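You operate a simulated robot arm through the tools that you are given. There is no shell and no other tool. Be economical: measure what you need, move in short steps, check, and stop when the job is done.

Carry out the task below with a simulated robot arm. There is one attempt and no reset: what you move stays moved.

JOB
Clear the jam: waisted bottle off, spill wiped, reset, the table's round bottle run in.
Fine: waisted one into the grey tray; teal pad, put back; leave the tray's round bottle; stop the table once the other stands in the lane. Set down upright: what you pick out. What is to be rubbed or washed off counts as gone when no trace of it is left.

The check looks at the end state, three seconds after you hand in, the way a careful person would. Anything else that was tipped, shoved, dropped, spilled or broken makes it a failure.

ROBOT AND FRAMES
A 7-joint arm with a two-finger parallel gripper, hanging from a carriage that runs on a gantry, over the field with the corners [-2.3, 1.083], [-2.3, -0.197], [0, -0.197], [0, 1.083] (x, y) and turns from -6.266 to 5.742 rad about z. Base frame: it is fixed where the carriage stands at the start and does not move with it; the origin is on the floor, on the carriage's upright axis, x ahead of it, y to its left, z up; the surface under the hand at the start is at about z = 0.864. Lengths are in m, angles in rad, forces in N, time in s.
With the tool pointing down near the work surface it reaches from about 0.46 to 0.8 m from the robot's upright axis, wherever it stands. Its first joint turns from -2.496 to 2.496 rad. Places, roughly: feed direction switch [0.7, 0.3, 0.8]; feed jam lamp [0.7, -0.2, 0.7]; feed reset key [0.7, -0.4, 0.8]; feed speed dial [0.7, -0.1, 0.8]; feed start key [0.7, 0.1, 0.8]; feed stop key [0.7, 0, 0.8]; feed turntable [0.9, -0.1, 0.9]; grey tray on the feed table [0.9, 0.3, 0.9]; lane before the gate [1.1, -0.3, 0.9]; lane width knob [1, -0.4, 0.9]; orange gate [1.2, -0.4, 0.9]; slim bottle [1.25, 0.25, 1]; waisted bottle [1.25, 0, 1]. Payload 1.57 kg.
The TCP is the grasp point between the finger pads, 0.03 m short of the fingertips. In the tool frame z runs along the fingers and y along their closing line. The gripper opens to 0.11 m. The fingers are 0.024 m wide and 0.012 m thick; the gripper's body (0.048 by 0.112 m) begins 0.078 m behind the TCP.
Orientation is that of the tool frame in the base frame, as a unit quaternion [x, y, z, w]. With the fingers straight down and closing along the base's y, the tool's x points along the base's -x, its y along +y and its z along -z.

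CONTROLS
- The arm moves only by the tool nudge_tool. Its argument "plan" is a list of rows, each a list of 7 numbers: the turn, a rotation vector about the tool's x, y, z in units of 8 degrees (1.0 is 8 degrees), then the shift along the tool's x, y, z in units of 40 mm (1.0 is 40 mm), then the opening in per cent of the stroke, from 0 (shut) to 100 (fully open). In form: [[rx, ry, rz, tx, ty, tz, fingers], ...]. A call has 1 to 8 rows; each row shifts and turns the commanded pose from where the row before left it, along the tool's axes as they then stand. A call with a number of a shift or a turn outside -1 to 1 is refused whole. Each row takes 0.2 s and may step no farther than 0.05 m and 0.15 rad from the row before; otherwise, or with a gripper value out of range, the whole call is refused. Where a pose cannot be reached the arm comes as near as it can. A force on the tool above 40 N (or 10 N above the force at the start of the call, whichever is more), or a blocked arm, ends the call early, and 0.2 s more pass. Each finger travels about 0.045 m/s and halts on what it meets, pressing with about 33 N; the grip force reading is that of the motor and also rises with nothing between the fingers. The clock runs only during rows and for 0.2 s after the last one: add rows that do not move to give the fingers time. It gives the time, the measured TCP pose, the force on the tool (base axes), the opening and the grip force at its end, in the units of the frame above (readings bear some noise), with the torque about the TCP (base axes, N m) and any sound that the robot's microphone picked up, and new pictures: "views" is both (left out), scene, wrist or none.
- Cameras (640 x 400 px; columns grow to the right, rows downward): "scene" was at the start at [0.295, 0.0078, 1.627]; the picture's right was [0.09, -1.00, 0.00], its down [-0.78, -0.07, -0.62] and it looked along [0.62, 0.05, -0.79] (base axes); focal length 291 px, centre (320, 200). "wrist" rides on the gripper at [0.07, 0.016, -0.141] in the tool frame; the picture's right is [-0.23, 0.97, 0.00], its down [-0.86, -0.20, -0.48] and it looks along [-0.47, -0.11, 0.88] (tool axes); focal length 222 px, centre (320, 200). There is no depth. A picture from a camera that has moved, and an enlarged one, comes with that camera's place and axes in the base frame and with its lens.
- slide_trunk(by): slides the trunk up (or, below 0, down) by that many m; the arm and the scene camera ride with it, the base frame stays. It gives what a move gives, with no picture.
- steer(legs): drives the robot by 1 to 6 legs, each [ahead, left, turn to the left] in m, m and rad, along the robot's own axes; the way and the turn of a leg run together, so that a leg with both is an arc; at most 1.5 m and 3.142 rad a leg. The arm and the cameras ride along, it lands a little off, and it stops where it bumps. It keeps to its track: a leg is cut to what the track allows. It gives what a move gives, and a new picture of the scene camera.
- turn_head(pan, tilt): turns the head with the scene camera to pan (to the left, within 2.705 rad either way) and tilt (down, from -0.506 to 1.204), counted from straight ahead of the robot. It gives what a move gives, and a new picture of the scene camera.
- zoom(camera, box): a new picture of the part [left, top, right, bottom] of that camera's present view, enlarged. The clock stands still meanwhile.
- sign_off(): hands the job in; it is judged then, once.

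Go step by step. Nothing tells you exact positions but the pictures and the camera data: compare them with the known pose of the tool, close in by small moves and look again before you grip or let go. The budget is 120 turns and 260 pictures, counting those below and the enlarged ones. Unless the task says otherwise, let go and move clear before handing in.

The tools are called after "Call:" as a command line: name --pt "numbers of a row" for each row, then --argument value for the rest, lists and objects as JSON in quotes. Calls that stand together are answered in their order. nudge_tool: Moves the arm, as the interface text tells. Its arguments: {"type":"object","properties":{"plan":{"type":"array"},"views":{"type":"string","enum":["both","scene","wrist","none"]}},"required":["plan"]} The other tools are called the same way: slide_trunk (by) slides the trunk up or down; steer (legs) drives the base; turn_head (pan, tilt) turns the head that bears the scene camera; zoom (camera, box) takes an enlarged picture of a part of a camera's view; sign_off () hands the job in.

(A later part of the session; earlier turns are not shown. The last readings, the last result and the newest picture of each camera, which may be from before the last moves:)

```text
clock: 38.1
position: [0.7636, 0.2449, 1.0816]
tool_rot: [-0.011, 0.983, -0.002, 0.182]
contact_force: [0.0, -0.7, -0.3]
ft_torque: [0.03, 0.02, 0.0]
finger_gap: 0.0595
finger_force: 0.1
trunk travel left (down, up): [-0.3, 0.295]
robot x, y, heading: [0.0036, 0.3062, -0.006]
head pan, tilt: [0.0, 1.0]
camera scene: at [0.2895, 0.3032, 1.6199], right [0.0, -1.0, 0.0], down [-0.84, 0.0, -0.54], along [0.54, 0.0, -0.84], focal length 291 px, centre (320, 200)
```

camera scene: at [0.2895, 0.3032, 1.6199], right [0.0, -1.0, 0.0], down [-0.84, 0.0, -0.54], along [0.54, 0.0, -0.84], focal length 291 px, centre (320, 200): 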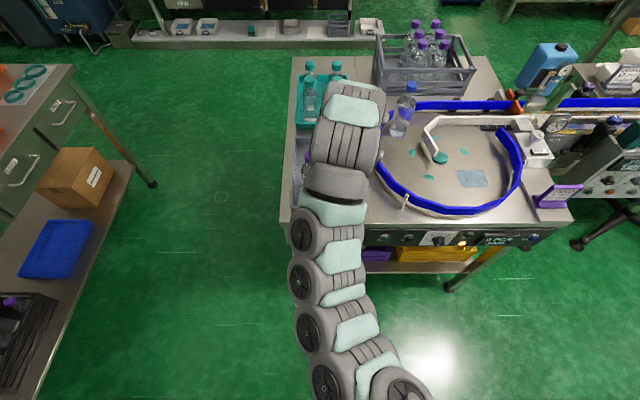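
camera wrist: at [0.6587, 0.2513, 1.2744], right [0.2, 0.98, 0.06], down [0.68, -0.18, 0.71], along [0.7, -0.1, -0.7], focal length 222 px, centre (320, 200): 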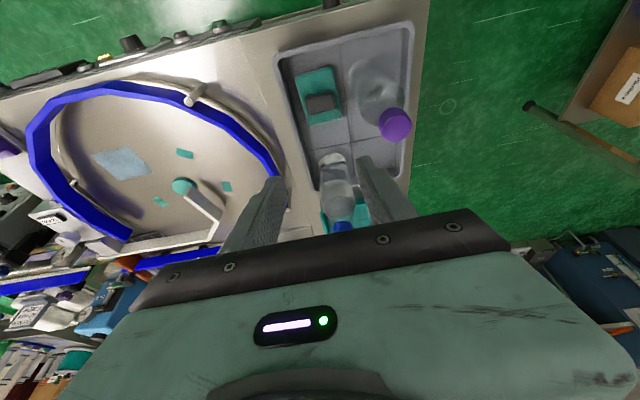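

Call:
nudge_tool --pt "0 0 0 0 0 0 54" --views "wrist"

Call:
zoom --camera "wrist" --box '[220, 40, 440, 230]'

Call:
turn_head --pan 0.3 --tilt 1.0

```text
clock: 38.5
position: [0.7637, 0.2449, 1.0824]
tool_rot: [-0.01, 0.983, -0.003, 0.181]
contact_force: [0.2, 0.0, 0.4]
ft_torque: [0.02, 0.0, -0.02]
finger_gap: 0.0593
finger_force: 0.1
trunk travel left (down, up): [-0.3, 0.295]
robot x, y, heading: [-0.0045, 0.3011, 0.003]
head pan, tilt: [0.0, 1.0]
camera wrist: at [0.649, 0.2586, 1.1903], right [0.19, 0.98, 0.07], down [0.63, -0.18, 0.75], along [0.75, -0.1, -0.65], focal length 222 px, centre (320, 200)
```

wrist: 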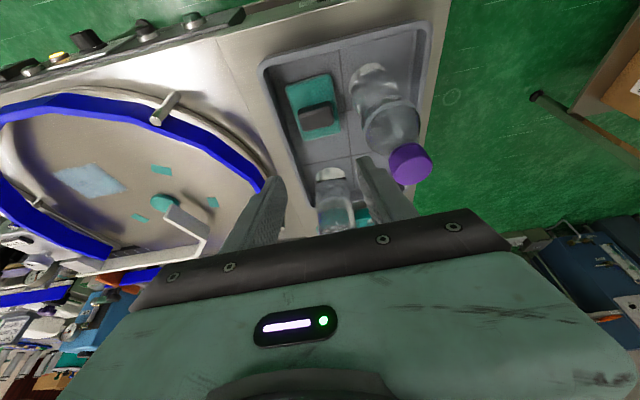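

```text
2.11 times, centred on (330, 135) of wrist
camera zoom: at [0.649, 0.2586, 1.1903], right [0.19, 0.98, 0.07], down [0.63, -0.18, 0.75], along [0.75, -0.1, -0.65], focal length 468 px, centre (299, 337)
```

zoom: 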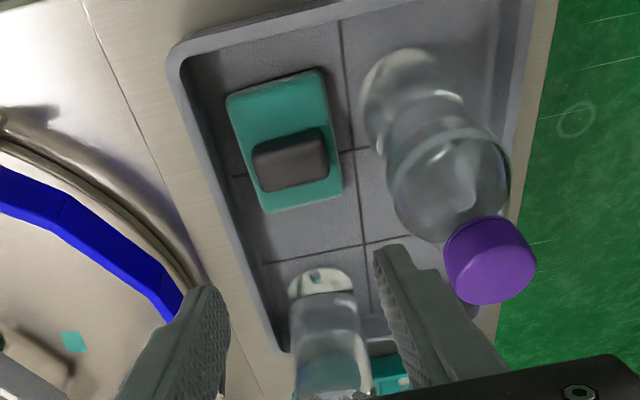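

```text
clock: 39.3
position: [0.7637, 0.2434, 1.0832]
tool_rot: [-0.011, 0.984, -0.004, 0.18]
contact_force: [0.1, -0.5, 0.1]
ft_torque: [0.02, 0.01, -0.03]
finger_gap: 0.0596
finger_force: 0.1
trunk travel left (down, up): [-0.3, 0.295]
robot x, y, heading: [0.002, 0.3002, -0.003]
head pan, tilt: [0.3, 1.0]
camera scene: at [0.2865, 0.3237, 1.6199], right [0.29, -0.96, 0.0], down [-0.8, -0.25, -0.54], along [0.52, 0.16, -0.84], focal length 291 px, centre (320, 200)
```

scene: 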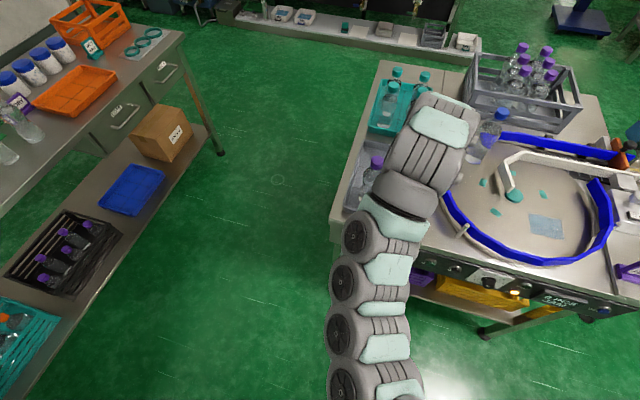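

Handle top is near (0.809, 0.244, 0.892); the bottle edge is at y≈0.296, leaving about 1 cm for the finger. Descending along the tool axis.

Call:
nudge_tool --pt "0 0 0 0.04 -0.03 0.9 54" --pt "0 0 0 0 0 0.9 54" --pt "0 0 0 0 0 0.7 54" --pt "0 0 0 0 0 0.5 54" --pt "0 0 0 0 0 0 54" --views "wrist"

Call:
zoom --camera "wrist" --box '[220, 100, 440, 240]'

```text
clock: 40.5
position: [0.804, 0.2415, 0.9692]
tool_rot: [-0.011, 0.983, -0.004, 0.181]
contact_force: [-0.3, 0.0, 0.2]
ft_torque: [-0.01, 0.0, -0.03]
finger_gap: 0.0594
finger_force: 0.1
trunk travel left (down, up): [-0.3, 0.295]
robot x, y, heading: [-0.0041, 0.3056, -0.001]
head pan, tilt: [0.3, 1.0]
camera wrist: at [0.6894, 0.2567, 1.0773], right [0.19, 0.98, 0.07], down [0.63, -0.18, 0.75], along [0.75, -0.1, -0.65], focal length 222 px, centre (320, 200)
```

wrist: 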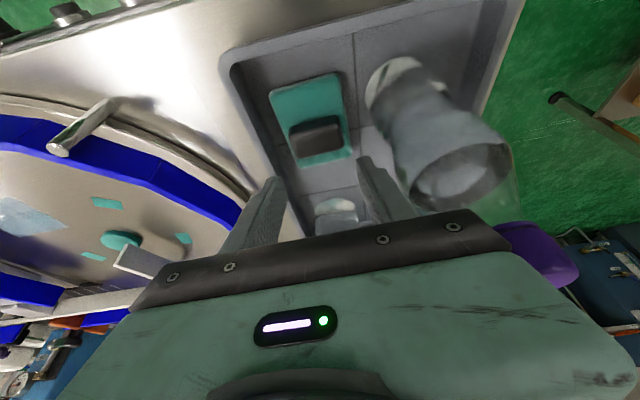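

```text
2.86 times, centred on (330, 170) of wrist
camera zoom: at [0.6894, 0.2567, 1.0773], right [0.19, 0.98, 0.07], down [0.63, -0.18, 0.75], along [0.75, -0.1, -0.65], focal length 635 px, centre (291, 286)
```

zoom: 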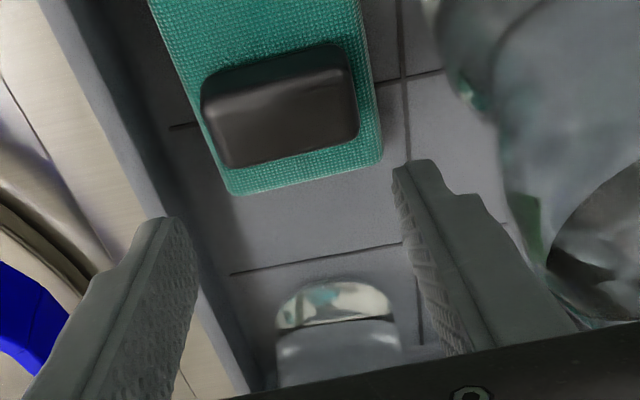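

At low height the gripper body would graze the waisted bottle, so I'll first shift that bottle deeper into the tray (to about x=0.87). Backing out and going above it with the same tilt.

Call:
nudge_tool --pt "0 0 0 0 0 -1 54" --pt "0 0 0 0 0 -1 54" --pt "0 0 0 0 0 -1 54" --pt "0 0 0 0 0 -1 70" --pt "0 0 0 0 0 -0.1 90" --pt "0 0 0 0 0 0 100" --pt "0 0 0 0 0 0 100" --views "none"

Call:
steer --legs '[[0, 0.084, 0]]'

Call:
nudge_tool --pt "0 0 0 0 0 0 100" --views "wrist"

```text
clock: 42.1
position: [0.7677, 0.2428, 1.1087]
tool_rot: [-0.011, 0.983, -0.004, 0.181]
contact_force: [0.1, -0.2, 0.2]
ft_torque: [0.04, 0.01, 0.02]
finger_gap: 0.1101
finger_force: 0.0
out of reach, approached as far as the arm can: row 4
trunk travel left (down, up): [-0.3, 0.295]
robot x, y, heading: [0.0005, 0.3005, -0.004]
head pan, tilt: [0.3, 1.0]
```

```text
clock: 43.2
position: [0.768, 0.3253, 1.1088]
tool_rot: [-0.01, 0.983, -0.004, 0.181]
contact_force: [0.1, 0.3, 0.3]
ft_torque: [0.01, -0.01, 0.02]
finger_gap: 0.1101
finger_force: 0.1
trunk travel left (down, up): [-0.3, 0.295]
robot x, y, heading: [-0.0015, 0.3874, -0.001]
head pan, tilt: [0.3, 1.0]
camera scene: at [0.2864, 0.4077, 1.6199], right [0.29, -0.96, 0.0], down [-0.8, -0.25, -0.54], along [0.52, 0.16, -0.84], focal length 291 px, centre (320, 200)
```

scene: 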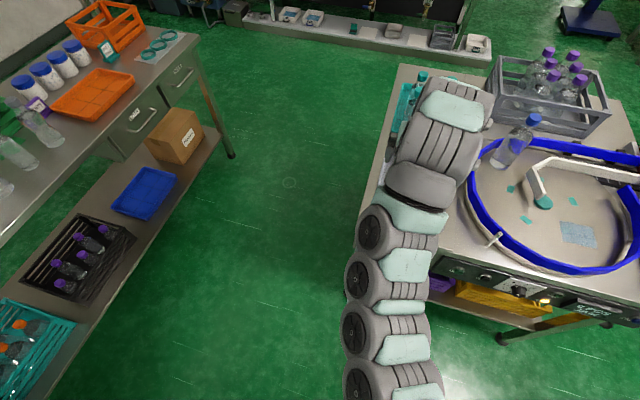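

```text
clock: 43.6
position: [0.7683, 0.3259, 1.1085]
tool_rot: [-0.011, 0.983, -0.003, 0.181]
contact_force: [0.5, 0.7, -1.2]
ft_torque: [-0.01, 0.04, -0.02]
finger_gap: 0.1099
finger_force: 0.1
trunk travel left (down, up): [-0.3, 0.295]
robot x, y, heading: [-0.0015, 0.3867, -0.003]
head pan, tilt: [0.3, 1.0]
camera wrist: at [0.6526, 0.34, 1.2164], right [0.19, 0.98, 0.07], down [0.63, -0.18, 0.75], along [0.75, -0.1, -0.65], focal length 222 px, centre (320, 200)
```

wrist: 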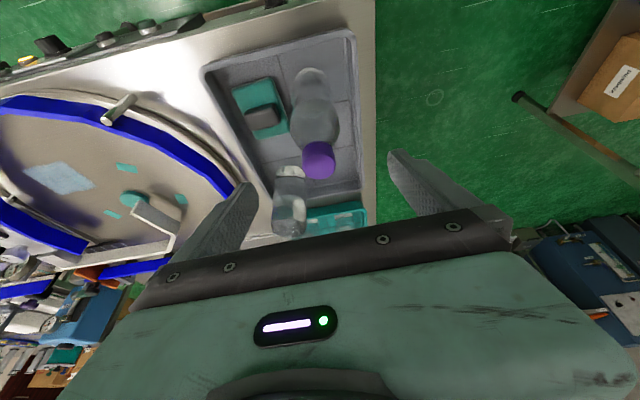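

Centered on the bottle; descending along it and gripping.

Call:
nudge_tool --pt "0 0 0 0.1 0 0.9 100" --pt "0 0 0 0.1 0 0.9 100" --pt "0 0 0 0.09 0 0.97 100" --pt "0 0 0 0 0 0 50" --pt "0 0 0 0 0 0 0" --pt "0 0 0 0 0 0 0" --pt "0 0 0 0 0 0 0" --views "wrist"

```text
clock: 45.2
position: [0.7972, 0.3245, 1.0029]
tool_rot: [-0.011, 0.983, -0.004, 0.182]
contact_force: [0.8, -1.4, -0.5]
ft_torque: [0.05, -0.12, -0.03]
finger_gap: 0.0596
finger_force: 21.0
trunk travel left (down, up): [-0.3, 0.295]
robot x, y, heading: [0.001, 0.3909, -0.003]
head pan, tilt: [0.3, 1.0]
camera wrist: at [0.6808, 0.3388, 1.1096], right [0.19, 0.98, 0.07], down [0.63, -0.18, 0.75], along [0.75, -0.1, -0.65], focal length 222 px, centre (320, 200)
```

wrist: 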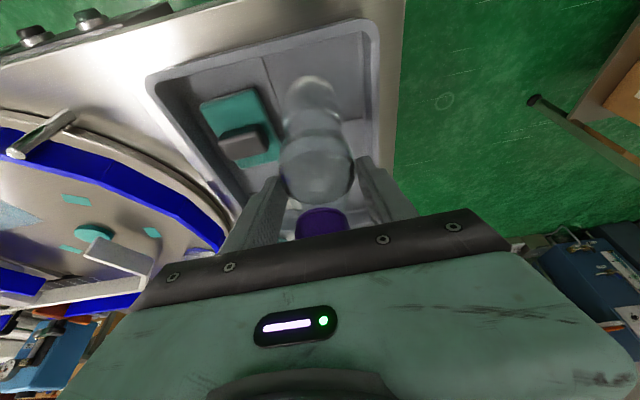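

Call:
nudge_tool --pt "0 0 0 -0.27 0 -0.7 0" --pt "0 0 0 -0.57 0 0.22 0" --pt "0 0 0 -0.57 0 0.22 0" --pt "0 0 0 -0.56 0 0.21 0" --pt "0 0 0 0 0 0 0" --views "wrist"

Call:
zoom --camera "wrist" --box '[200, 40, 440, 240]'

```text
clock: 46.4
position: [0.8671, 0.3272, 1.0304]
tool_rot: [-0.011, 0.984, -0.002, 0.18]
contact_force: [0.3, -0.3, -3.0]
ft_torque: [0.05, -0.02, -0.02]
finger_gap: 0.0592
finger_force: 33.7
trunk travel left (down, up): [-0.3, 0.295]
robot x, y, heading: [-0.0013, 0.3874, 0.003]
head pan, tilt: [0.3, 1.0]
camera wrist: at [0.7537, 0.3422, 1.1386], right [0.19, 0.98, 0.07], down [0.63, -0.18, 0.75], along [0.75, -0.1, -0.65], focal length 222 px, centre (320, 200)
```

wrist: 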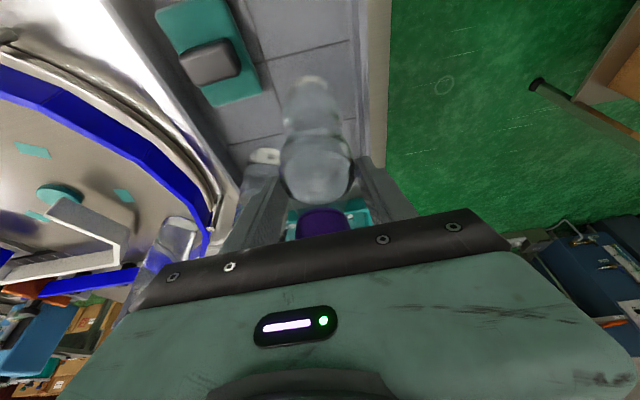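

```text
2.00 times, centred on (320, 140) of wrist
camera zoom: at [0.7537, 0.3422, 1.1386], right [0.19, 0.98, 0.07], down [0.63, -0.18, 0.75], along [0.75, -0.1, -0.65], focal length 444 px, centre (320, 320)
```

zoom: 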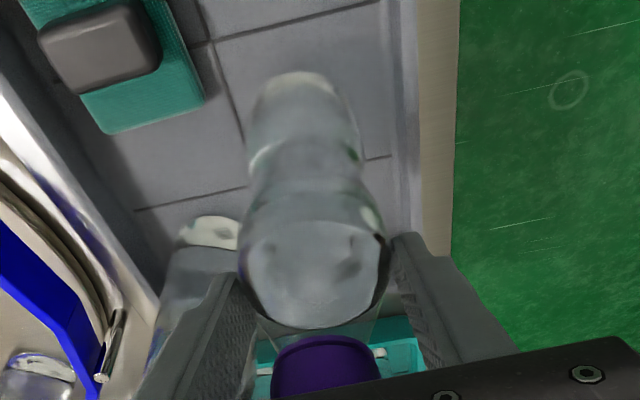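

Call:
nudge_tool --pt "0 0 0 0.1 0 0.26 0" --pt "0 0 0 0.1 0 0.26 0" --pt "0 0 0 0 0 0 0" --views "none"

Call:
nudge_tool --pt "0 0 0 0.027 0 0.07 0" --pt "0 0 0 0 0 0 0" --views "none"

Call:
nudge_tool --pt "0 0 0 0.018 0 0.047 0" --pt "0 0 0 0 0 0 0" --views "none"

```text
clock: 47.2
position: [0.8695, 0.3261, 1.0079]
tool_rot: [-0.011, 0.983, -0.004, 0.181]
contact_force: [-0.5, -0.2, -3.3]
ft_torque: [-0.02, -0.02, 0.02]
finger_gap: 0.059
finger_force: 33.2
trunk travel left (down, up): [-0.3, 0.295]
robot x, y, heading: [0.0023, 0.3881, -0.005]
head pan, tilt: [0.3, 1.0]
```

```text
clock: 47.8
position: [0.8695, 0.3275, 1.0049]
tool_rot: [-0.01, 0.983, -0.004, 0.181]
contact_force: [0.1, 0.3, -4.1]
ft_torque: [-0.02, 0.0, -0.03]
finger_gap: 0.059
finger_force: 33.2
trunk travel left (down, up): [-0.3, 0.295]
robot x, y, heading: [-0.0012, 0.3874, -0.01]
head pan, tilt: [0.3, 1.0]
```

```text
clock: 48.4
position: [0.8683, 0.3263, 1.0034]
tool_rot: [-0.011, 0.984, -0.004, 0.18]
contact_force: [-0.2, -0.2, -3.2]
ft_torque: [-0.01, -0.01, 0.03]
finger_gap: 0.059
finger_force: 32.8
trunk travel left (down, up): [-0.3, 0.295]
robot x, y, heading: [0.0009, 0.3872, -0.003]
head pan, tilt: [0.3, 1.0]
```

Call:
nudge_tool --pt "0 0 0 0.018 0 0.047 0" --pt "0 0 0 0 0 0 0" --views "none"

Call:
nudge_tool --pt "0 0 0 0.012 0 0.03 0" --pt "0 0 0 0 0 0 0" --views "none"

```text
clock: 49.0
position: [0.8685, 0.3265, 1.0015]
tool_rot: [-0.011, 0.984, -0.004, 0.18]
contact_force: [-0.9, -0.3, 1.6]
ft_torque: [0.09, 0.23, 0.06]
finger_gap: 0.059
finger_force: 32.9
trunk travel left (down, up): [-0.3, 0.295]
robot x, y, heading: [-0.0007, 0.3902, -0.003]
head pan, tilt: [0.3, 1.0]
```

```text
clock: 49.6
position: [0.8708, 0.3254, 1.002]
tool_rot: [-0.01, 0.983, -0.004, 0.182]
contact_force: [-6.7, 0.2, 16.1]
ft_torque: [0.37, 0.9, 0.1]
finger_gap: 0.0588
finger_force: 33.3
trunk travel left (down, up): [-0.3, 0.295]
robot x, y, heading: [0.0012, 0.3857, -0.002]
head pan, tilt: [0.3, 1.0]
```

Down. Relieving slightly and opening to ~80 mm, then backing out along the tool axis.

Call:
nudge_tool --pt "0 0 0 -0.01 0 -0.027 0" --pt "0 0 0 0 0 0 56" --pt "0 0 0 0 0 0 62" --pt "0 0 0 0 0 0 70" --pt "0 0 0 0 0 0 76" --pt "0 0 0 0 0 0 76" --views "wrist"

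Call:
nudge_tool --pt "0 0 0 0 0 -0.5 76" --pt "0 0 0 0 0 -0.9 76" --pt "0 0 0 0 0 -0.9 76" --pt "0 0 0 0 0 -0.9 76" --pt "0 0 0 0 0 0 76" --views "wrist"

```text
clock: 51.0
position: [0.8697, 0.3274, 1.0016]
tool_rot: [-0.011, 0.983, -0.004, 0.181]
contact_force: [-0.1, -0.3, 0.6]
ft_torque: [0.03, 0.0, 0.02]
finger_gap: 0.0835
finger_force: 0.1
trunk travel left (down, up): [-0.3, 0.295]
robot x, y, heading: [0.0007, 0.3893, -0.001]
head pan, tilt: [0.3, 1.0]
camera wrist: at [0.754, 0.3409, 1.1094], right [0.19, 0.98, 0.07], down [0.63, -0.18, 0.75], along [0.75, -0.1, -0.65], focal length 222 px, centre (320, 200)
```

wrist: 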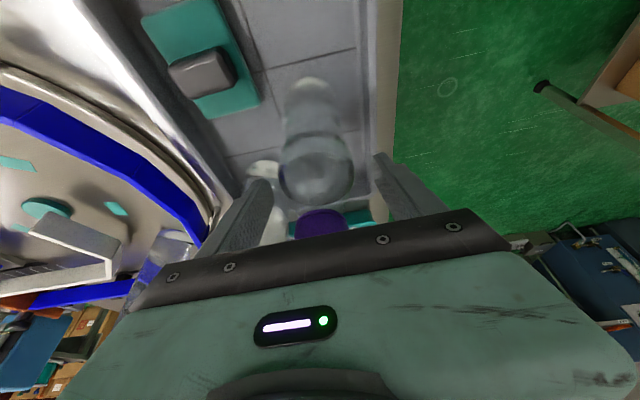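

```text
clock: 52.2
position: [0.8234, 0.3265, 1.1216]
tool_rot: [-0.011, 0.983, -0.005, 0.181]
contact_force: [-0.5, 0.9, -0.3]
ft_torque: [0.04, 0.05, 0.03]
finger_gap: 0.0835
finger_force: 0.1
trunk travel left (down, up): [-0.3, 0.295]
robot x, y, heading: [-0.0004, 0.389, 0.0]
head pan, tilt: [0.3, 1.0]
camera wrist: at [0.7085, 0.3411, 1.2287], right [0.19, 0.98, 0.07], down [0.63, -0.18, 0.75], along [0.75, -0.1, -0.65], focal length 222 px, centre (320, 200)
```

wrist: 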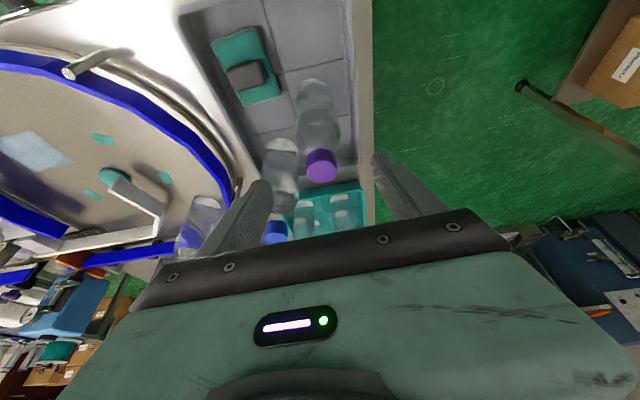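

The bottle stands upright further back. Now to the pad with room to spare.

Call:
steer --legs '[[0, -0.083, 0]]'

Call:
nudge_tool --pt "0 0 0 0.42 0 0.85 64" --pt "0 0 0 0.42 0 0.85 64" --pt "0 0 0 0.42 0 0.85 64" --pt "0 0 0 0.43 0 0.86 64" --pt "0 0 0 0 0 0 64" --views "wrist"

Call:
zoom --camera "wrist" --box '[220, 100, 440, 240]'

```text
clock: 53.2
position: [0.8238, 0.2444, 1.1207]
tool_rot: [-0.01, 0.984, -0.004, 0.18]
contact_force: [0.3, -0.8, 0.1]
ft_torque: [-0.03, 0.02, 0.04]
finger_gap: 0.0835
finger_force: 0.1
trunk travel left (down, up): [-0.3, 0.295]
robot x, y, heading: [-0.0046, 0.3056, -0.0]
head pan, tilt: [0.3, 1.0]
camera scene: at [0.2862, 0.3246, 1.6199], right [0.29, -0.96, 0.0], down [-0.8, -0.25, -0.54], along [0.52, 0.16, -0.84], focal length 291 px, centre (320, 200)
```

scene: 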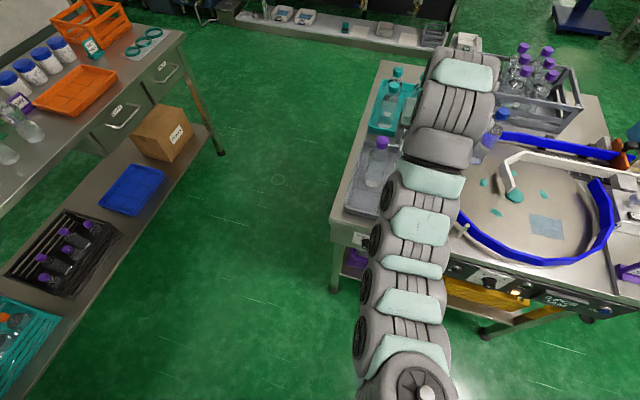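

```text
clock: 54.4
position: [0.8091, 0.2421, 0.9692]
tool_rot: [-0.011, 0.984, -0.003, 0.18]
contact_force: [-0.6, 0.5, 0.0]
ft_torque: [0.0, -0.01, -0.03]
finger_gap: 0.0701
finger_force: 0.1
trunk travel left (down, up): [-0.3, 0.295]
robot x, y, heading: [-0.0027, 0.3041, 0.002]
head pan, tilt: [0.3, 1.0]
camera wrist: at [0.6934, 0.2568, 1.077], right [0.19, 0.98, 0.07], down [0.63, -0.18, 0.75], along [0.75, -0.1, -0.65], focal length 222 px, centre (320, 200)
```

wrist: 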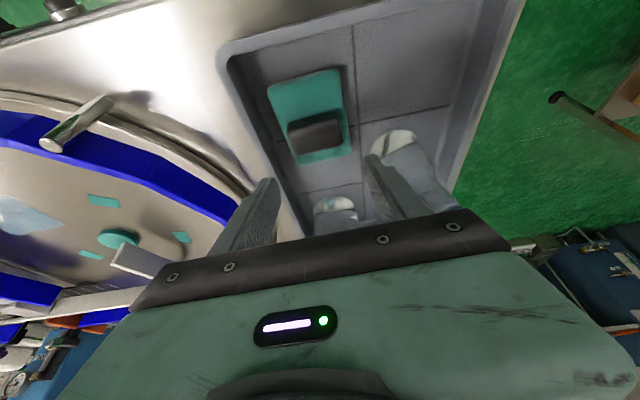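

```text
2.86 times, centred on (330, 170) of wrist
camera zoom: at [0.6934, 0.2568, 1.077], right [0.19, 0.98, 0.07], down [0.63, -0.18, 0.75], along [0.75, -0.1, -0.65], focal length 635 px, centre (291, 286)
```

zoom: 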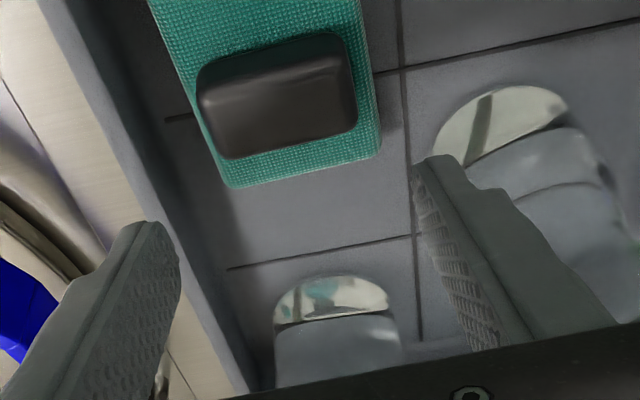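

Call:
nudge_tool --pt "0 0 0 0 0 0 52" --pt "0 0 0 0.2 0.01 0.45 52" --pt "0 0 0 0.19 0 0.43 52" --pt "0 0 0 0 0 0 52" --views "wrist"

Call:
zoom --camera "wrist" --box '[220, 100, 440, 240]'

```text
clock: 55.4
position: [0.8081, 0.2428, 0.9316]
tool_rot: [-0.011, 0.983, -0.004, 0.181]
contact_force: [-0.3, 0.4, -0.4]
ft_torque: [-0.02, 0.0, 0.0]
finger_gap: 0.057
finger_force: 0.1
trunk travel left (down, up): [-0.3, 0.295]
robot x, y, heading: [0.0033, 0.3069, -0.001]
head pan, tilt: [0.3, 1.0]
camera wrist: at [0.6916, 0.2572, 1.0386], right [0.19, 0.98, 0.07], down [0.63, -0.18, 0.75], along [0.75, -0.1, -0.65], focal length 222 px, centre (320, 200)
```

wrist: 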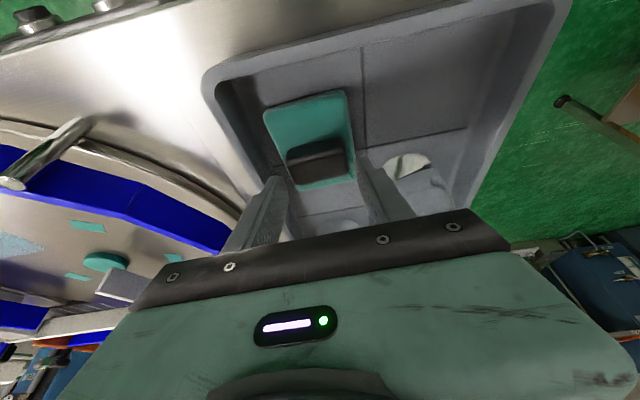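

```text
2.86 times, centred on (330, 170) of wrist
camera zoom: at [0.6916, 0.2572, 1.0386], right [0.19, 0.98, 0.07], down [0.63, -0.18, 0.75], along [0.75, -0.1, -0.65], focal length 635 px, centre (291, 286)
```

zoom: 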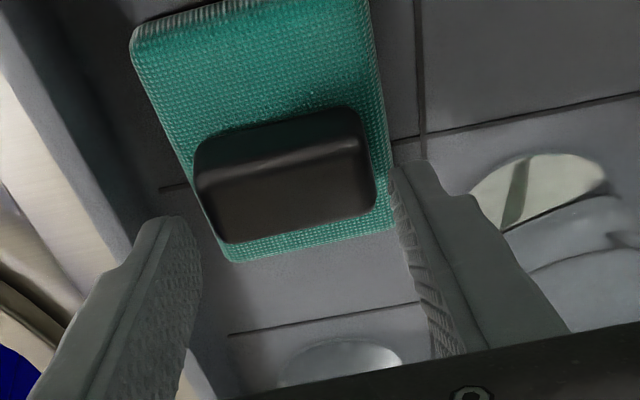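

Call:
nudge_tool --pt "0 0 0 0.2 0 0.45 52" --pt "0 0 0 0 0 0 52" --views "none"

Call:
nudge_tool --pt "0 0 0 0 0 0 30" --pt "0 0 0 0 0 0 0" --pt "0 0 0 0 0 0 0" --pt "0 0 0 0 0 0 0" --views "wrist"

Call:
zoom --camera "wrist" --box '[220, 100, 440, 240]'

```text
clock: 56.0
position: [0.8093, 0.2407, 0.9134]
tool_rot: [-0.011, 0.983, -0.004, 0.183]
contact_force: [-9.2, 0.8, 23.9]
ft_torque: [0.62, 0.33, 0.2]
finger_gap: 0.0576
finger_force: 0.0
trunk travel left (down, up): [-0.3, 0.295]
robot x, y, heading: [0.0001, 0.3022, -0.006]
head pan, tilt: [0.3, 1.0]
```

```text
clock: 57.0
position: [0.8101, 0.2437, 0.9149]
tool_rot: [-0.011, 0.983, -0.003, 0.183]
contact_force: [-7.5, 4.4, 38.4]
ft_torque: [0.8, 0.01, 0.22]
finger_gap: 0.0494
finger_force: 33.2
trunk travel left (down, up): [-0.3, 0.295]
robot x, y, heading: [0.0032, 0.3069, -0.001]
head pan, tilt: [0.3, 1.0]
camera wrist: at [0.694, 0.2573, 1.0211], right [0.19, 0.98, 0.07], down [0.63, -0.18, 0.76], along [0.75, -0.1, -0.65], focal length 222 px, centre (320, 200)
```

wrist: 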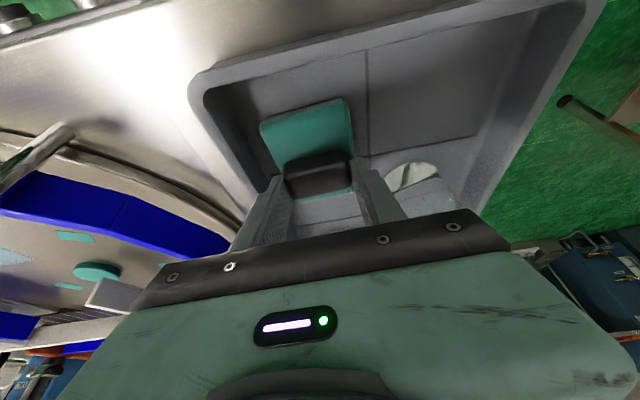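

```text
2.86 times, centred on (330, 170) of wrist
camera zoom: at [0.694, 0.2573, 1.0211], right [0.19, 0.98, 0.07], down [0.63, -0.18, 0.76], along [0.75, -0.1, -0.65], focal length 635 px, centre (291, 286)
```

zoom: 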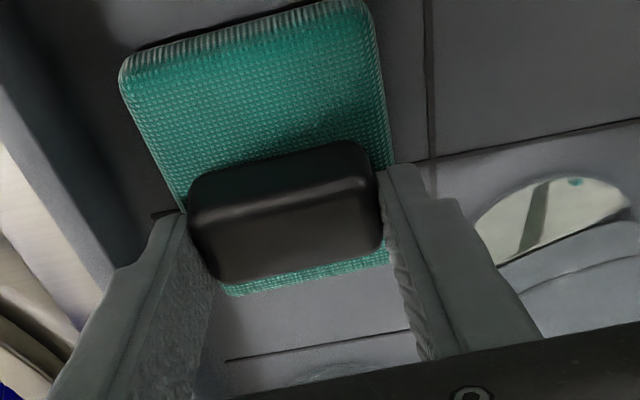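

Handle gripped (49 mm). Lifting the pad.

Call:
nudge_tool --pt "0 0 0 -0.33 0 -0.86 0" --pt "0 0 0 -0.33 0 -0.86 0" --pt "0 0 0 -0.33 0 -0.86 0" --pt "0 0 0 0 0 0 0" --views "wrist"

Call:
steer --legs '[[0, -0.42, 0]]'

Call:
nudge_tool --pt "0 0 0 0 0 0 0" --views "wrist"

```text
clock: 58.0
position: [0.8052, 0.2427, 1.0219]
tool_rot: [-0.01, 0.984, -0.004, 0.18]
contact_force: [0.2, 0.2, 0.4]
ft_torque: [0.03, 0.01, 0.03]
finger_gap: 0.0492
finger_force: 33.2
trunk travel left (down, up): [-0.3, 0.295]
robot x, y, heading: [0.0005, 0.3046, 0.002]
head pan, tilt: [0.3, 1.0]
camera wrist: at [0.69, 0.2573, 1.1295], right [0.19, 0.98, 0.07], down [0.63, -0.18, 0.75], along [0.75, -0.1, -0.65], focal length 222 px, centre (320, 200)
```

wrist: 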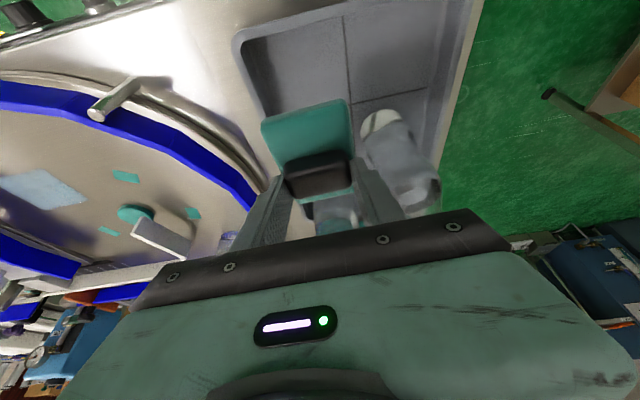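

```text
clock: 60.6
position: [0.8031, -0.1798, 1.0216]
tool_rot: [-0.012, 0.983, -0.003, 0.181]
contact_force: [-0.2, -0.5, 0.1]
ft_torque: [0.01, -0.01, -0.02]
finger_gap: 0.0489
finger_force: 33.3
trunk travel left (down, up): [-0.3, 0.295]
robot x, y, heading: [-0.0027, -0.1228, -0.001]
head pan, tilt: [0.3, 1.0]
camera scene: at [0.2853, -0.0986, 1.6199], right [0.29, -0.96, 0.0], down [-0.8, -0.25, -0.54], along [0.52, 0.16, -0.84], focal length 291 px, centre (320, 200)
```

scene: 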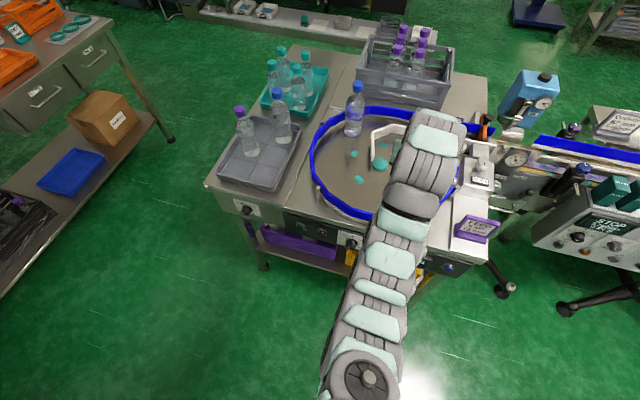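

```text
clock: 61.0
position: [0.8043, -0.1785, 1.0213]
tool_rot: [-0.012, 0.983, -0.003, 0.181]
contact_force: [0.5, 0.3, -0.1]
ft_torque: [0.02, 0.0, 0.0]
finger_gap: 0.049
finger_force: 32.9
trunk travel left (down, up): [-0.3, 0.295]
robot x, y, heading: [-0.0029, -0.1199, -0.001]
head pan, tilt: [0.3, 1.0]
camera wrist: at [0.6892, -0.1653, 1.1294], right [0.19, 0.98, 0.07], down [0.63, -0.18, 0.75], along [0.75, -0.1, -0.65], focal length 222 px, centre (320, 200)
```

wrist: 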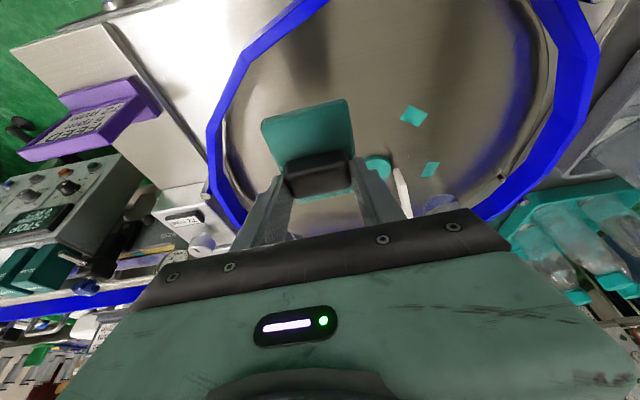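

Pad held level over the disc. Approaching the film just above the surface.

Call:
nudge_tool --pt "0 0 0 -0.05 -0.2 0.83 0" --pt "0 0 0 -0.05 -0.2 0.83 0" --pt "0 0 0 -0.05 -0.14 0.83 0" --pt "0 0 0 0 0 0 0" --views "wrist"

Call:
turn_head --pan -0.35 --tilt 0.95

```text
clock: 62.0
position: [0.8453, -0.2015, 0.9295]
tool_rot: [-0.012, 0.984, -0.003, 0.18]
contact_force: [-0.4, -0.1, -0.8]
ft_torque: [0.0, 0.01, -0.02]
finger_gap: 0.0491
finger_force: 33.0
trunk travel left (down, up): [-0.3, 0.295]
robot x, y, heading: [-0.0025, -0.1246, -0.006]
head pan, tilt: [0.3, 1.0]
camera wrist: at [0.7306, -0.1871, 1.0379], right [0.19, 0.98, 0.07], down [0.63, -0.18, 0.75], along [0.75, -0.1, -0.65], focal length 222 px, centre (320, 200)
```

wrist: 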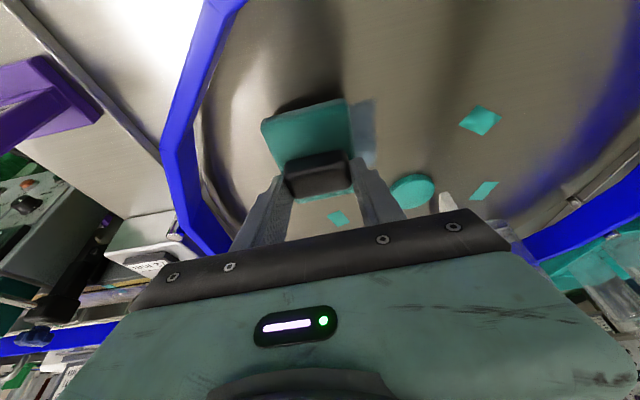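

```text
clock: 63.1
position: [0.8459, -0.2008, 0.9302]
tool_rot: [-0.012, 0.983, -0.003, 0.181]
contact_force: [0.4, 0.2, -1.0]
ft_torque: [0.02, -0.02, -0.04]
finger_gap: 0.0488
finger_force: 33.2
trunk travel left (down, up): [-0.3, 0.295]
robot x, y, heading: [-0.0067, -0.1209, 0.002]
head pan, tilt: [-0.351, 0.949]
camera scene: at [0.287, -0.1441, 1.6235], right [-0.34, -0.94, 0.0], down [-0.76, 0.28, -0.58], along [0.55, -0.2, -0.81], focal length 291 px, centre (320, 200)
```

scene: 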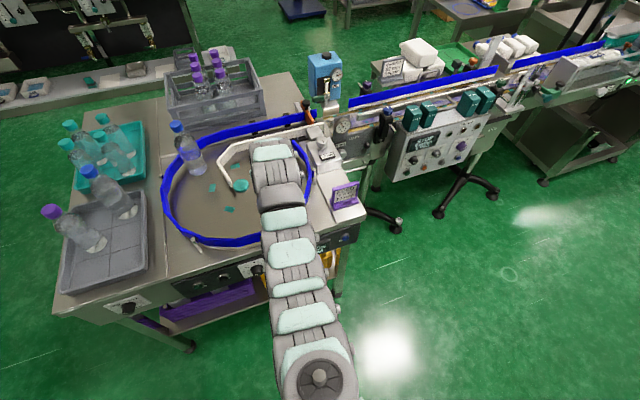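

Call:
nudge_tool --pt "0 0 0 0.08 0 0.21 0" --pt "0 0 0 0.03 0 0.07 0" --pt "0 0 0 0 0 0 0" --views "none"

Call:
nudge_tool --pt "0 0 0 0.018 0 0.047 0" --pt "0 0 0 0 0 0 0" --views "none"

```text
clock: 63.9
position: [0.8457, -0.2007, 0.9192]
tool_rot: [-0.012, 0.983, -0.004, 0.182]
contact_force: [-0.4, -0.4, -1.5]
ft_torque: [0.0, -0.03, 0.02]
finger_gap: 0.0491
finger_force: 33.1
trunk travel left (down, up): [-0.3, 0.295]
robot x, y, heading: [-0.0025, -0.1194, -0.001]
head pan, tilt: [-0.351, 0.949]
```

```text
clock: 64.5
position: [0.8449, -0.2018, 0.9177]
tool_rot: [-0.012, 0.984, -0.004, 0.18]
contact_force: [-0.1, -0.2, -0.9]
ft_torque: [0.03, 0.0, -0.01]
finger_gap: 0.0488
finger_force: 33.4
trunk travel left (down, up): [-0.3, 0.295]
robot x, y, heading: [-0.0029, -0.1152, -0.005]
head pan, tilt: [-0.351, 0.949]
```

Call:
nudge_tool --pt "0 0 0 0.018 0 0.047 0" --pt "0 0 0 0 0 0 0" --views "none"

Call:
nudge_tool --pt "0 0 0 0.018 0 0.047 0" --pt "0 0 0 0 0 0 0" --views "none"

Call:
nudge_tool --pt "0 0 0 0.009 0 0.025 0" --pt "0 0 0 0 0 0 0" --views "none"

```text
clock: 65.1
position: [0.8456, -0.2019, 0.9163]
tool_rot: [-0.012, 0.984, -0.004, 0.18]
contact_force: [-0.2, 0.4, 0.4]
ft_torque: [0.01, -0.01, 0.01]
finger_gap: 0.0487
finger_force: 33.1
trunk travel left (down, up): [-0.3, 0.295]
robot x, y, heading: [0.0001, -0.1198, -0.005]
head pan, tilt: [-0.351, 0.949]
```

```text
clock: 65.7
position: [0.8459, -0.2012, 0.9133]
tool_rot: [-0.011, 0.983, -0.004, 0.181]
contact_force: [-0.7, 0.3, 0.0]
ft_torque: [-0.02, 0.01, 0.01]
finger_gap: 0.0489
finger_force: 33.1
trunk travel left (down, up): [-0.3, 0.295]
robot x, y, heading: [0.0007, -0.1204, 0.004]
head pan, tilt: [-0.351, 0.949]
```

```text
clock: 66.3
position: [0.8448, -0.2006, 0.9129]
tool_rot: [-0.012, 0.983, -0.003, 0.182]
contact_force: [-2.6, -1.0, 4.7]
ft_torque: [0.18, 0.01, 0.07]
finger_gap: 0.049
finger_force: 33.2
trunk travel left (down, up): [-0.3, 0.295]
robot x, y, heading: [-0.0005, -0.1219, -0.002]
head pan, tilt: [-0.351, 0.949]
```

Contact felt. Pressing lightly and starting strokes.

Call:
nudge_tool --pt "0 0 0 0.01 0 0.025 0" --pt "0 0 0 -0.42 0 0.16 0" --pt "0 0 0 0.42 0 -0.16 0" --pt "0 0 0 0 -0.35 0 0" --pt "0 0 0 -0.42 0 0.16 0" --pt "0 0 0 0.42 0 -0.16 0" --pt "0 0 0 -0.42 0 0.16 0" --pt "0 0 0 0 0.5 0 0" --views "wrist"

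```text
clock: 68.1
position: [0.8651, -0.1973, 0.9127]
tool_rot: [-0.012, 0.983, -0.004, 0.182]
contact_force: [-0.5, -4.6, 14.5]
ft_torque: [0.25, -0.12, -0.07]
finger_gap: 0.0489
finger_force: 32.6
trunk travel left (down, up): [-0.3, 0.295]
robot x, y, heading: [-0.0019, -0.1173, -0.005]
head pan, tilt: [-0.351, 0.949]
camera wrist: at [0.7499, -0.1829, 1.0199], right [0.19, 0.98, 0.07], down [0.63, -0.18, 0.75], along [0.75, -0.1, -0.65], focal length 222 px, centre (320, 200)
```

wrist: 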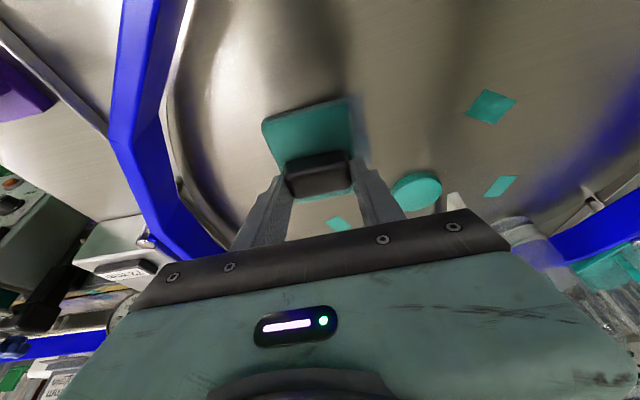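

Call:
nudge_tool --pt "0 0 0 0 0.45 0 0" --pt "0 0 0 0.42 0 -0.16 0" --pt "0 0 0 -0.42 0 0.16 0" --pt "0 0 0 0.42 0 -0.16 0" --pt "0 0 0 0 0.45 0 0" --pt "0 0 0 -0.2 0 0.076 0" --pt "0 0 0 0.2 0.15 -0.076 0" --pt "0 0 0 -0.2 0 0.076 0" --views "wrist"

Call:
zoom --camera "wrist" --box '[180, 60, 500, 260]'

```text
clock: 69.9
position: [0.8548, -0.1533, 0.9116]
tool_rot: [-0.012, 0.983, -0.004, 0.181]
contact_force: [-10.0, -2.5, 28.0]
ft_torque: [0.4, 0.07, 0.09]
finger_gap: 0.0492
finger_force: 33.2
trunk travel left (down, up): [-0.3, 0.295]
robot x, y, heading: [-0.0027, -0.115, -0.005]
head pan, tilt: [-0.351, 0.949]
camera wrist: at [0.7392, -0.1385, 1.0198], right [0.19, 0.98, 0.07], down [0.63, -0.18, 0.75], along [0.75, -0.1, -0.65], focal length 222 px, centre (320, 200)
```

wrist: 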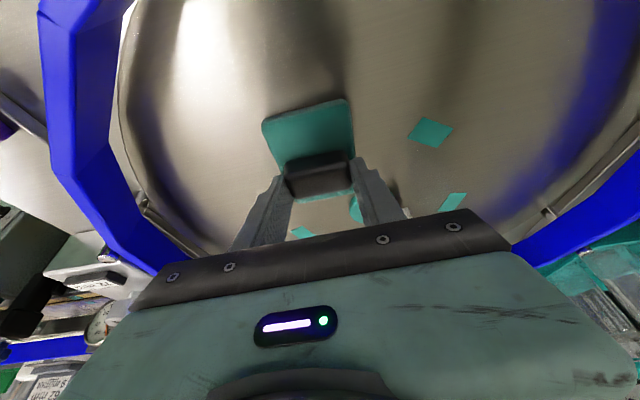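

```text
2.00 times, centred on (340, 160) of wrist
camera zoom: at [0.7392, -0.1385, 1.0198], right [0.19, 0.98, 0.07], down [0.63, -0.18, 0.75], along [0.75, -0.1, -0.65], focal length 444 px, centre (280, 280)
```

zoom: 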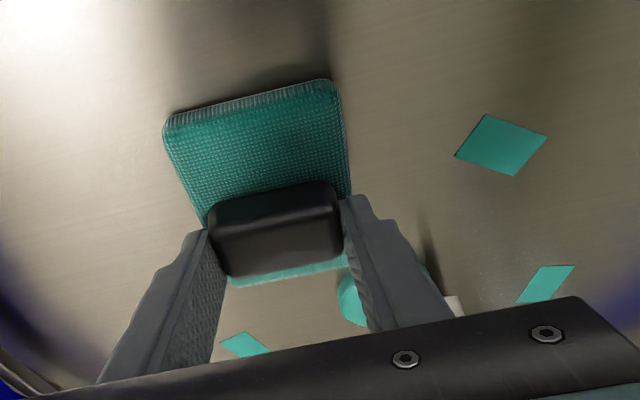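

The visible area looks clean. Lifting the pad and moving left to inspect the disc.

Call:
nudge_tool --pt "0 0 0 -0.36 0 -0.92 0" --pt "0 0 0 -0.36 0 -0.92 0" --pt "0 0 0 -0.36 0 -0.92 0" --pt "0 0 0 0 0 0 0" --views "wrist"

Call:
steer --legs '[[0, 0.395, 0]]'

Call:
zoom --camera "scene" --box '[280, 100, 560, 275]'

```text
clock: 70.9
position: [0.8551, -0.152, 1.029]
tool_rot: [-0.012, 0.983, -0.003, 0.181]
contact_force: [0.1, -0.1, -0.6]
ft_torque: [-0.02, 0.02, -0.01]
finger_gap: 0.0488
finger_force: 33.1
trunk travel left (down, up): [-0.3, 0.295]
robot x, y, heading: [-0.0053, -0.1232, -0.003]
head pan, tilt: [-0.351, 0.949]
camera wrist: at [0.7388, -0.1375, 1.1369], right [0.19, 0.98, 0.07], down [0.63, -0.18, 0.75], along [0.75, -0.1, -0.65], focal length 222 px, centre (320, 200)
```

wrist: 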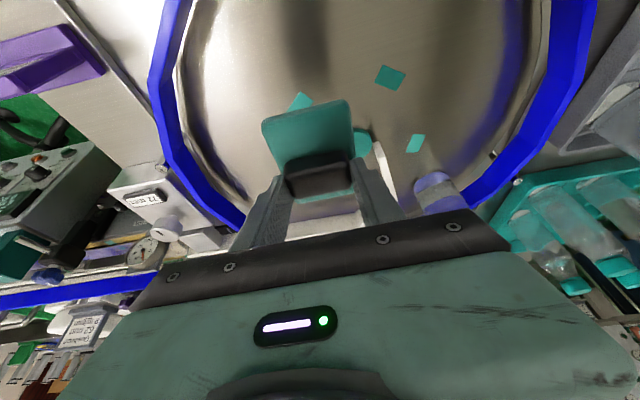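

```text
clock: 73.3
position: [0.8554, 0.2366, 1.0297]
tool_rot: [-0.009, 0.984, -0.005, 0.18]
contact_force: [-1.4, 0.2, 0.1]
ft_torque: [0.02, -0.04, 0.01]
finger_gap: 0.0488
finger_force: 33.2
trunk travel left (down, up): [-0.3, 0.295]
robot x, y, heading: [0.0031, 0.2679, -0.001]
head pan, tilt: [-0.351, 0.949]
camera scene: at [0.288, 0.2466, 1.6235], right [-0.35, -0.94, 0.0], down [-0.76, 0.28, -0.58], along [0.55, -0.2, -0.81], focal length 291 px, centre (320, 200)
```

scene: 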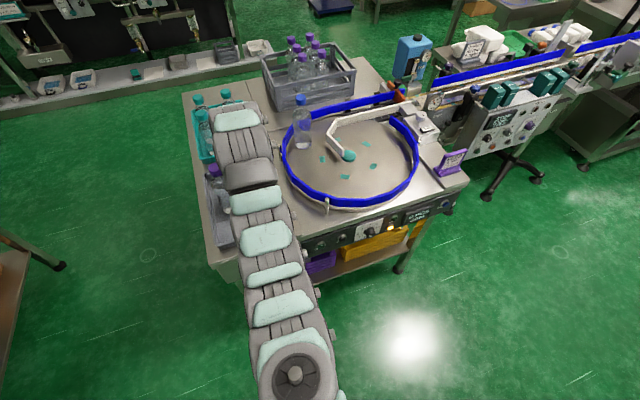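

```text
2.29 times, centred on (420, 188) of scene
camera zoom: at [0.288, 0.2466, 1.6235], right [-0.35, -0.94, 0.0], down [-0.76, 0.28, -0.58], along [0.55, -0.2, -0.81], focal length 666 px, centre (91, 229)
```

zoom: 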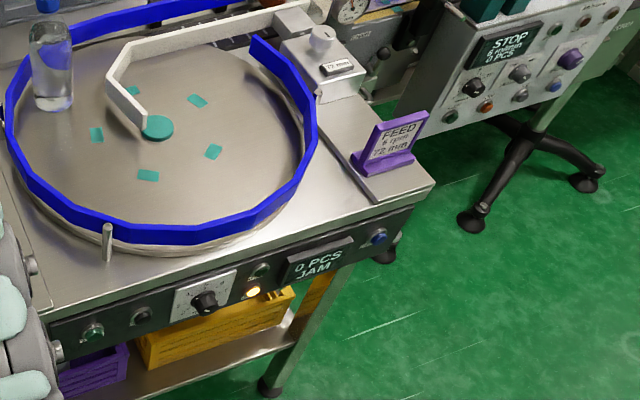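

Call:
zoom --camera "scene" --box '[340, 140, 420, 200]'

Call:
nudge_tool --pt "0 0 0 0 0 0 0" --views "wrist"

Call:
zoom --camera "wrist" --box '[220, 60, 460, 240]'

```text
6.67 times, centred on (380, 170) of scene
camera zoom: at [0.288, 0.2466, 1.6235], right [-0.35, -0.94, 0.0], down [-0.76, 0.28, -0.58], along [0.55, -0.2, -0.81], focal length 1942 px, centre (-80, 400)
```

zoom: 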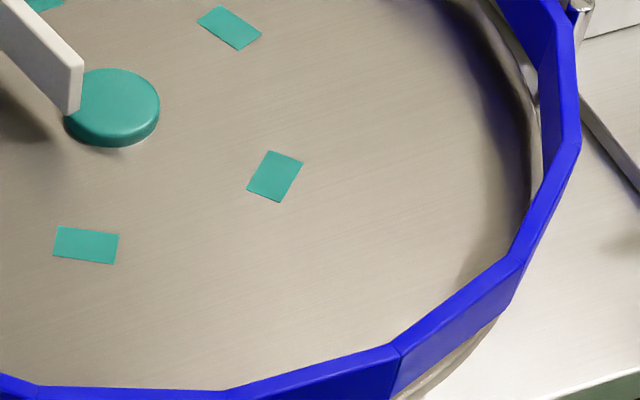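

```text
clock: 73.7
position: [0.8549, 0.237, 1.0298]
tool_rot: [-0.01, 0.984, -0.004, 0.18]
contact_force: [-0.1, -0.2, -1.2]
ft_torque: [-0.02, 0.0, -0.02]
finger_gap: 0.0486
finger_force: 32.9
trunk travel left (down, up): [-0.3, 0.295]
robot x, y, heading: [0.001, 0.2735, -0.006]
head pan, tilt: [-0.351, 0.949]
camera wrist: at [0.7398, 0.2514, 1.1368], right [0.19, 0.98, 0.07], down [0.63, -0.18, 0.75], along [0.75, -0.1, -0.65], focal length 222 px, centre (320, 200)
```

wrist: 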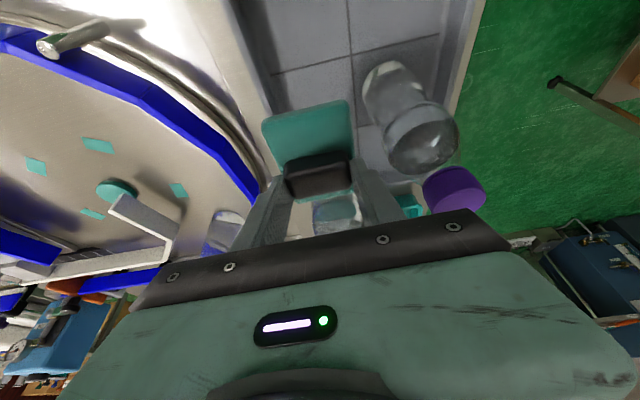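

```text
2.22 times, centred on (340, 150) of wrist
camera zoom: at [0.7398, 0.2514, 1.1368], right [0.19, 0.98, 0.07], down [0.63, -0.18, 0.75], along [0.75, -0.1, -0.65], focal length 494 px, centre (276, 311)
```

zoom: 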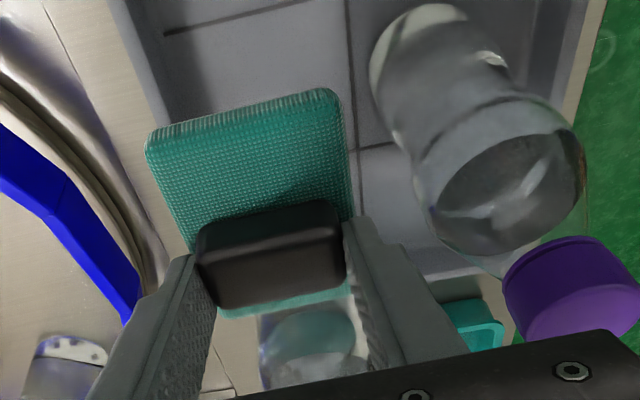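

No trace of film remains. Moving back over the pad's place and setting it down.

Call:
nudge_tool --pt "0 0 0 0.525 0.09 -0.2 0" --pt "0 0 0 0.525 0.09 -0.2 0" --pt "0 0 0 0.3 0 0.78 0" --pt "0 0 0 0.3 0 0.78 0" --pt "0 0 0 0.27 0 0.7 0" --pt "0 0 0 0 0 0 0" --views "wrist"

```text
clock: 75.1
position: [0.8081, 0.2425, 0.9311]
tool_rot: [-0.01, 0.983, -0.004, 0.181]
contact_force: [-0.1, -1.1, -0.5]
ft_torque: [-0.05, -0.01, 0.0]
finger_gap: 0.0486
finger_force: 32.4
trunk travel left (down, up): [-0.3, 0.295]
robot x, y, heading: [-0.0037, 0.2749, -0.013]
head pan, tilt: [-0.351, 0.949]
camera wrist: at [0.6935, 0.256, 1.0393], right [0.19, 0.98, 0.07], down [0.63, -0.18, 0.75], along [0.75, -0.1, -0.65], focal length 222 px, centre (320, 200)
```

wrist: 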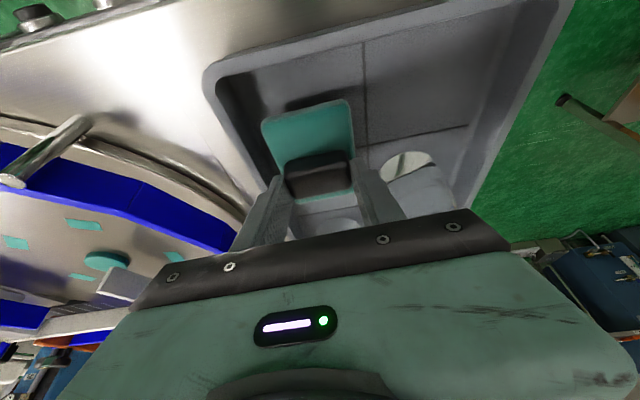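

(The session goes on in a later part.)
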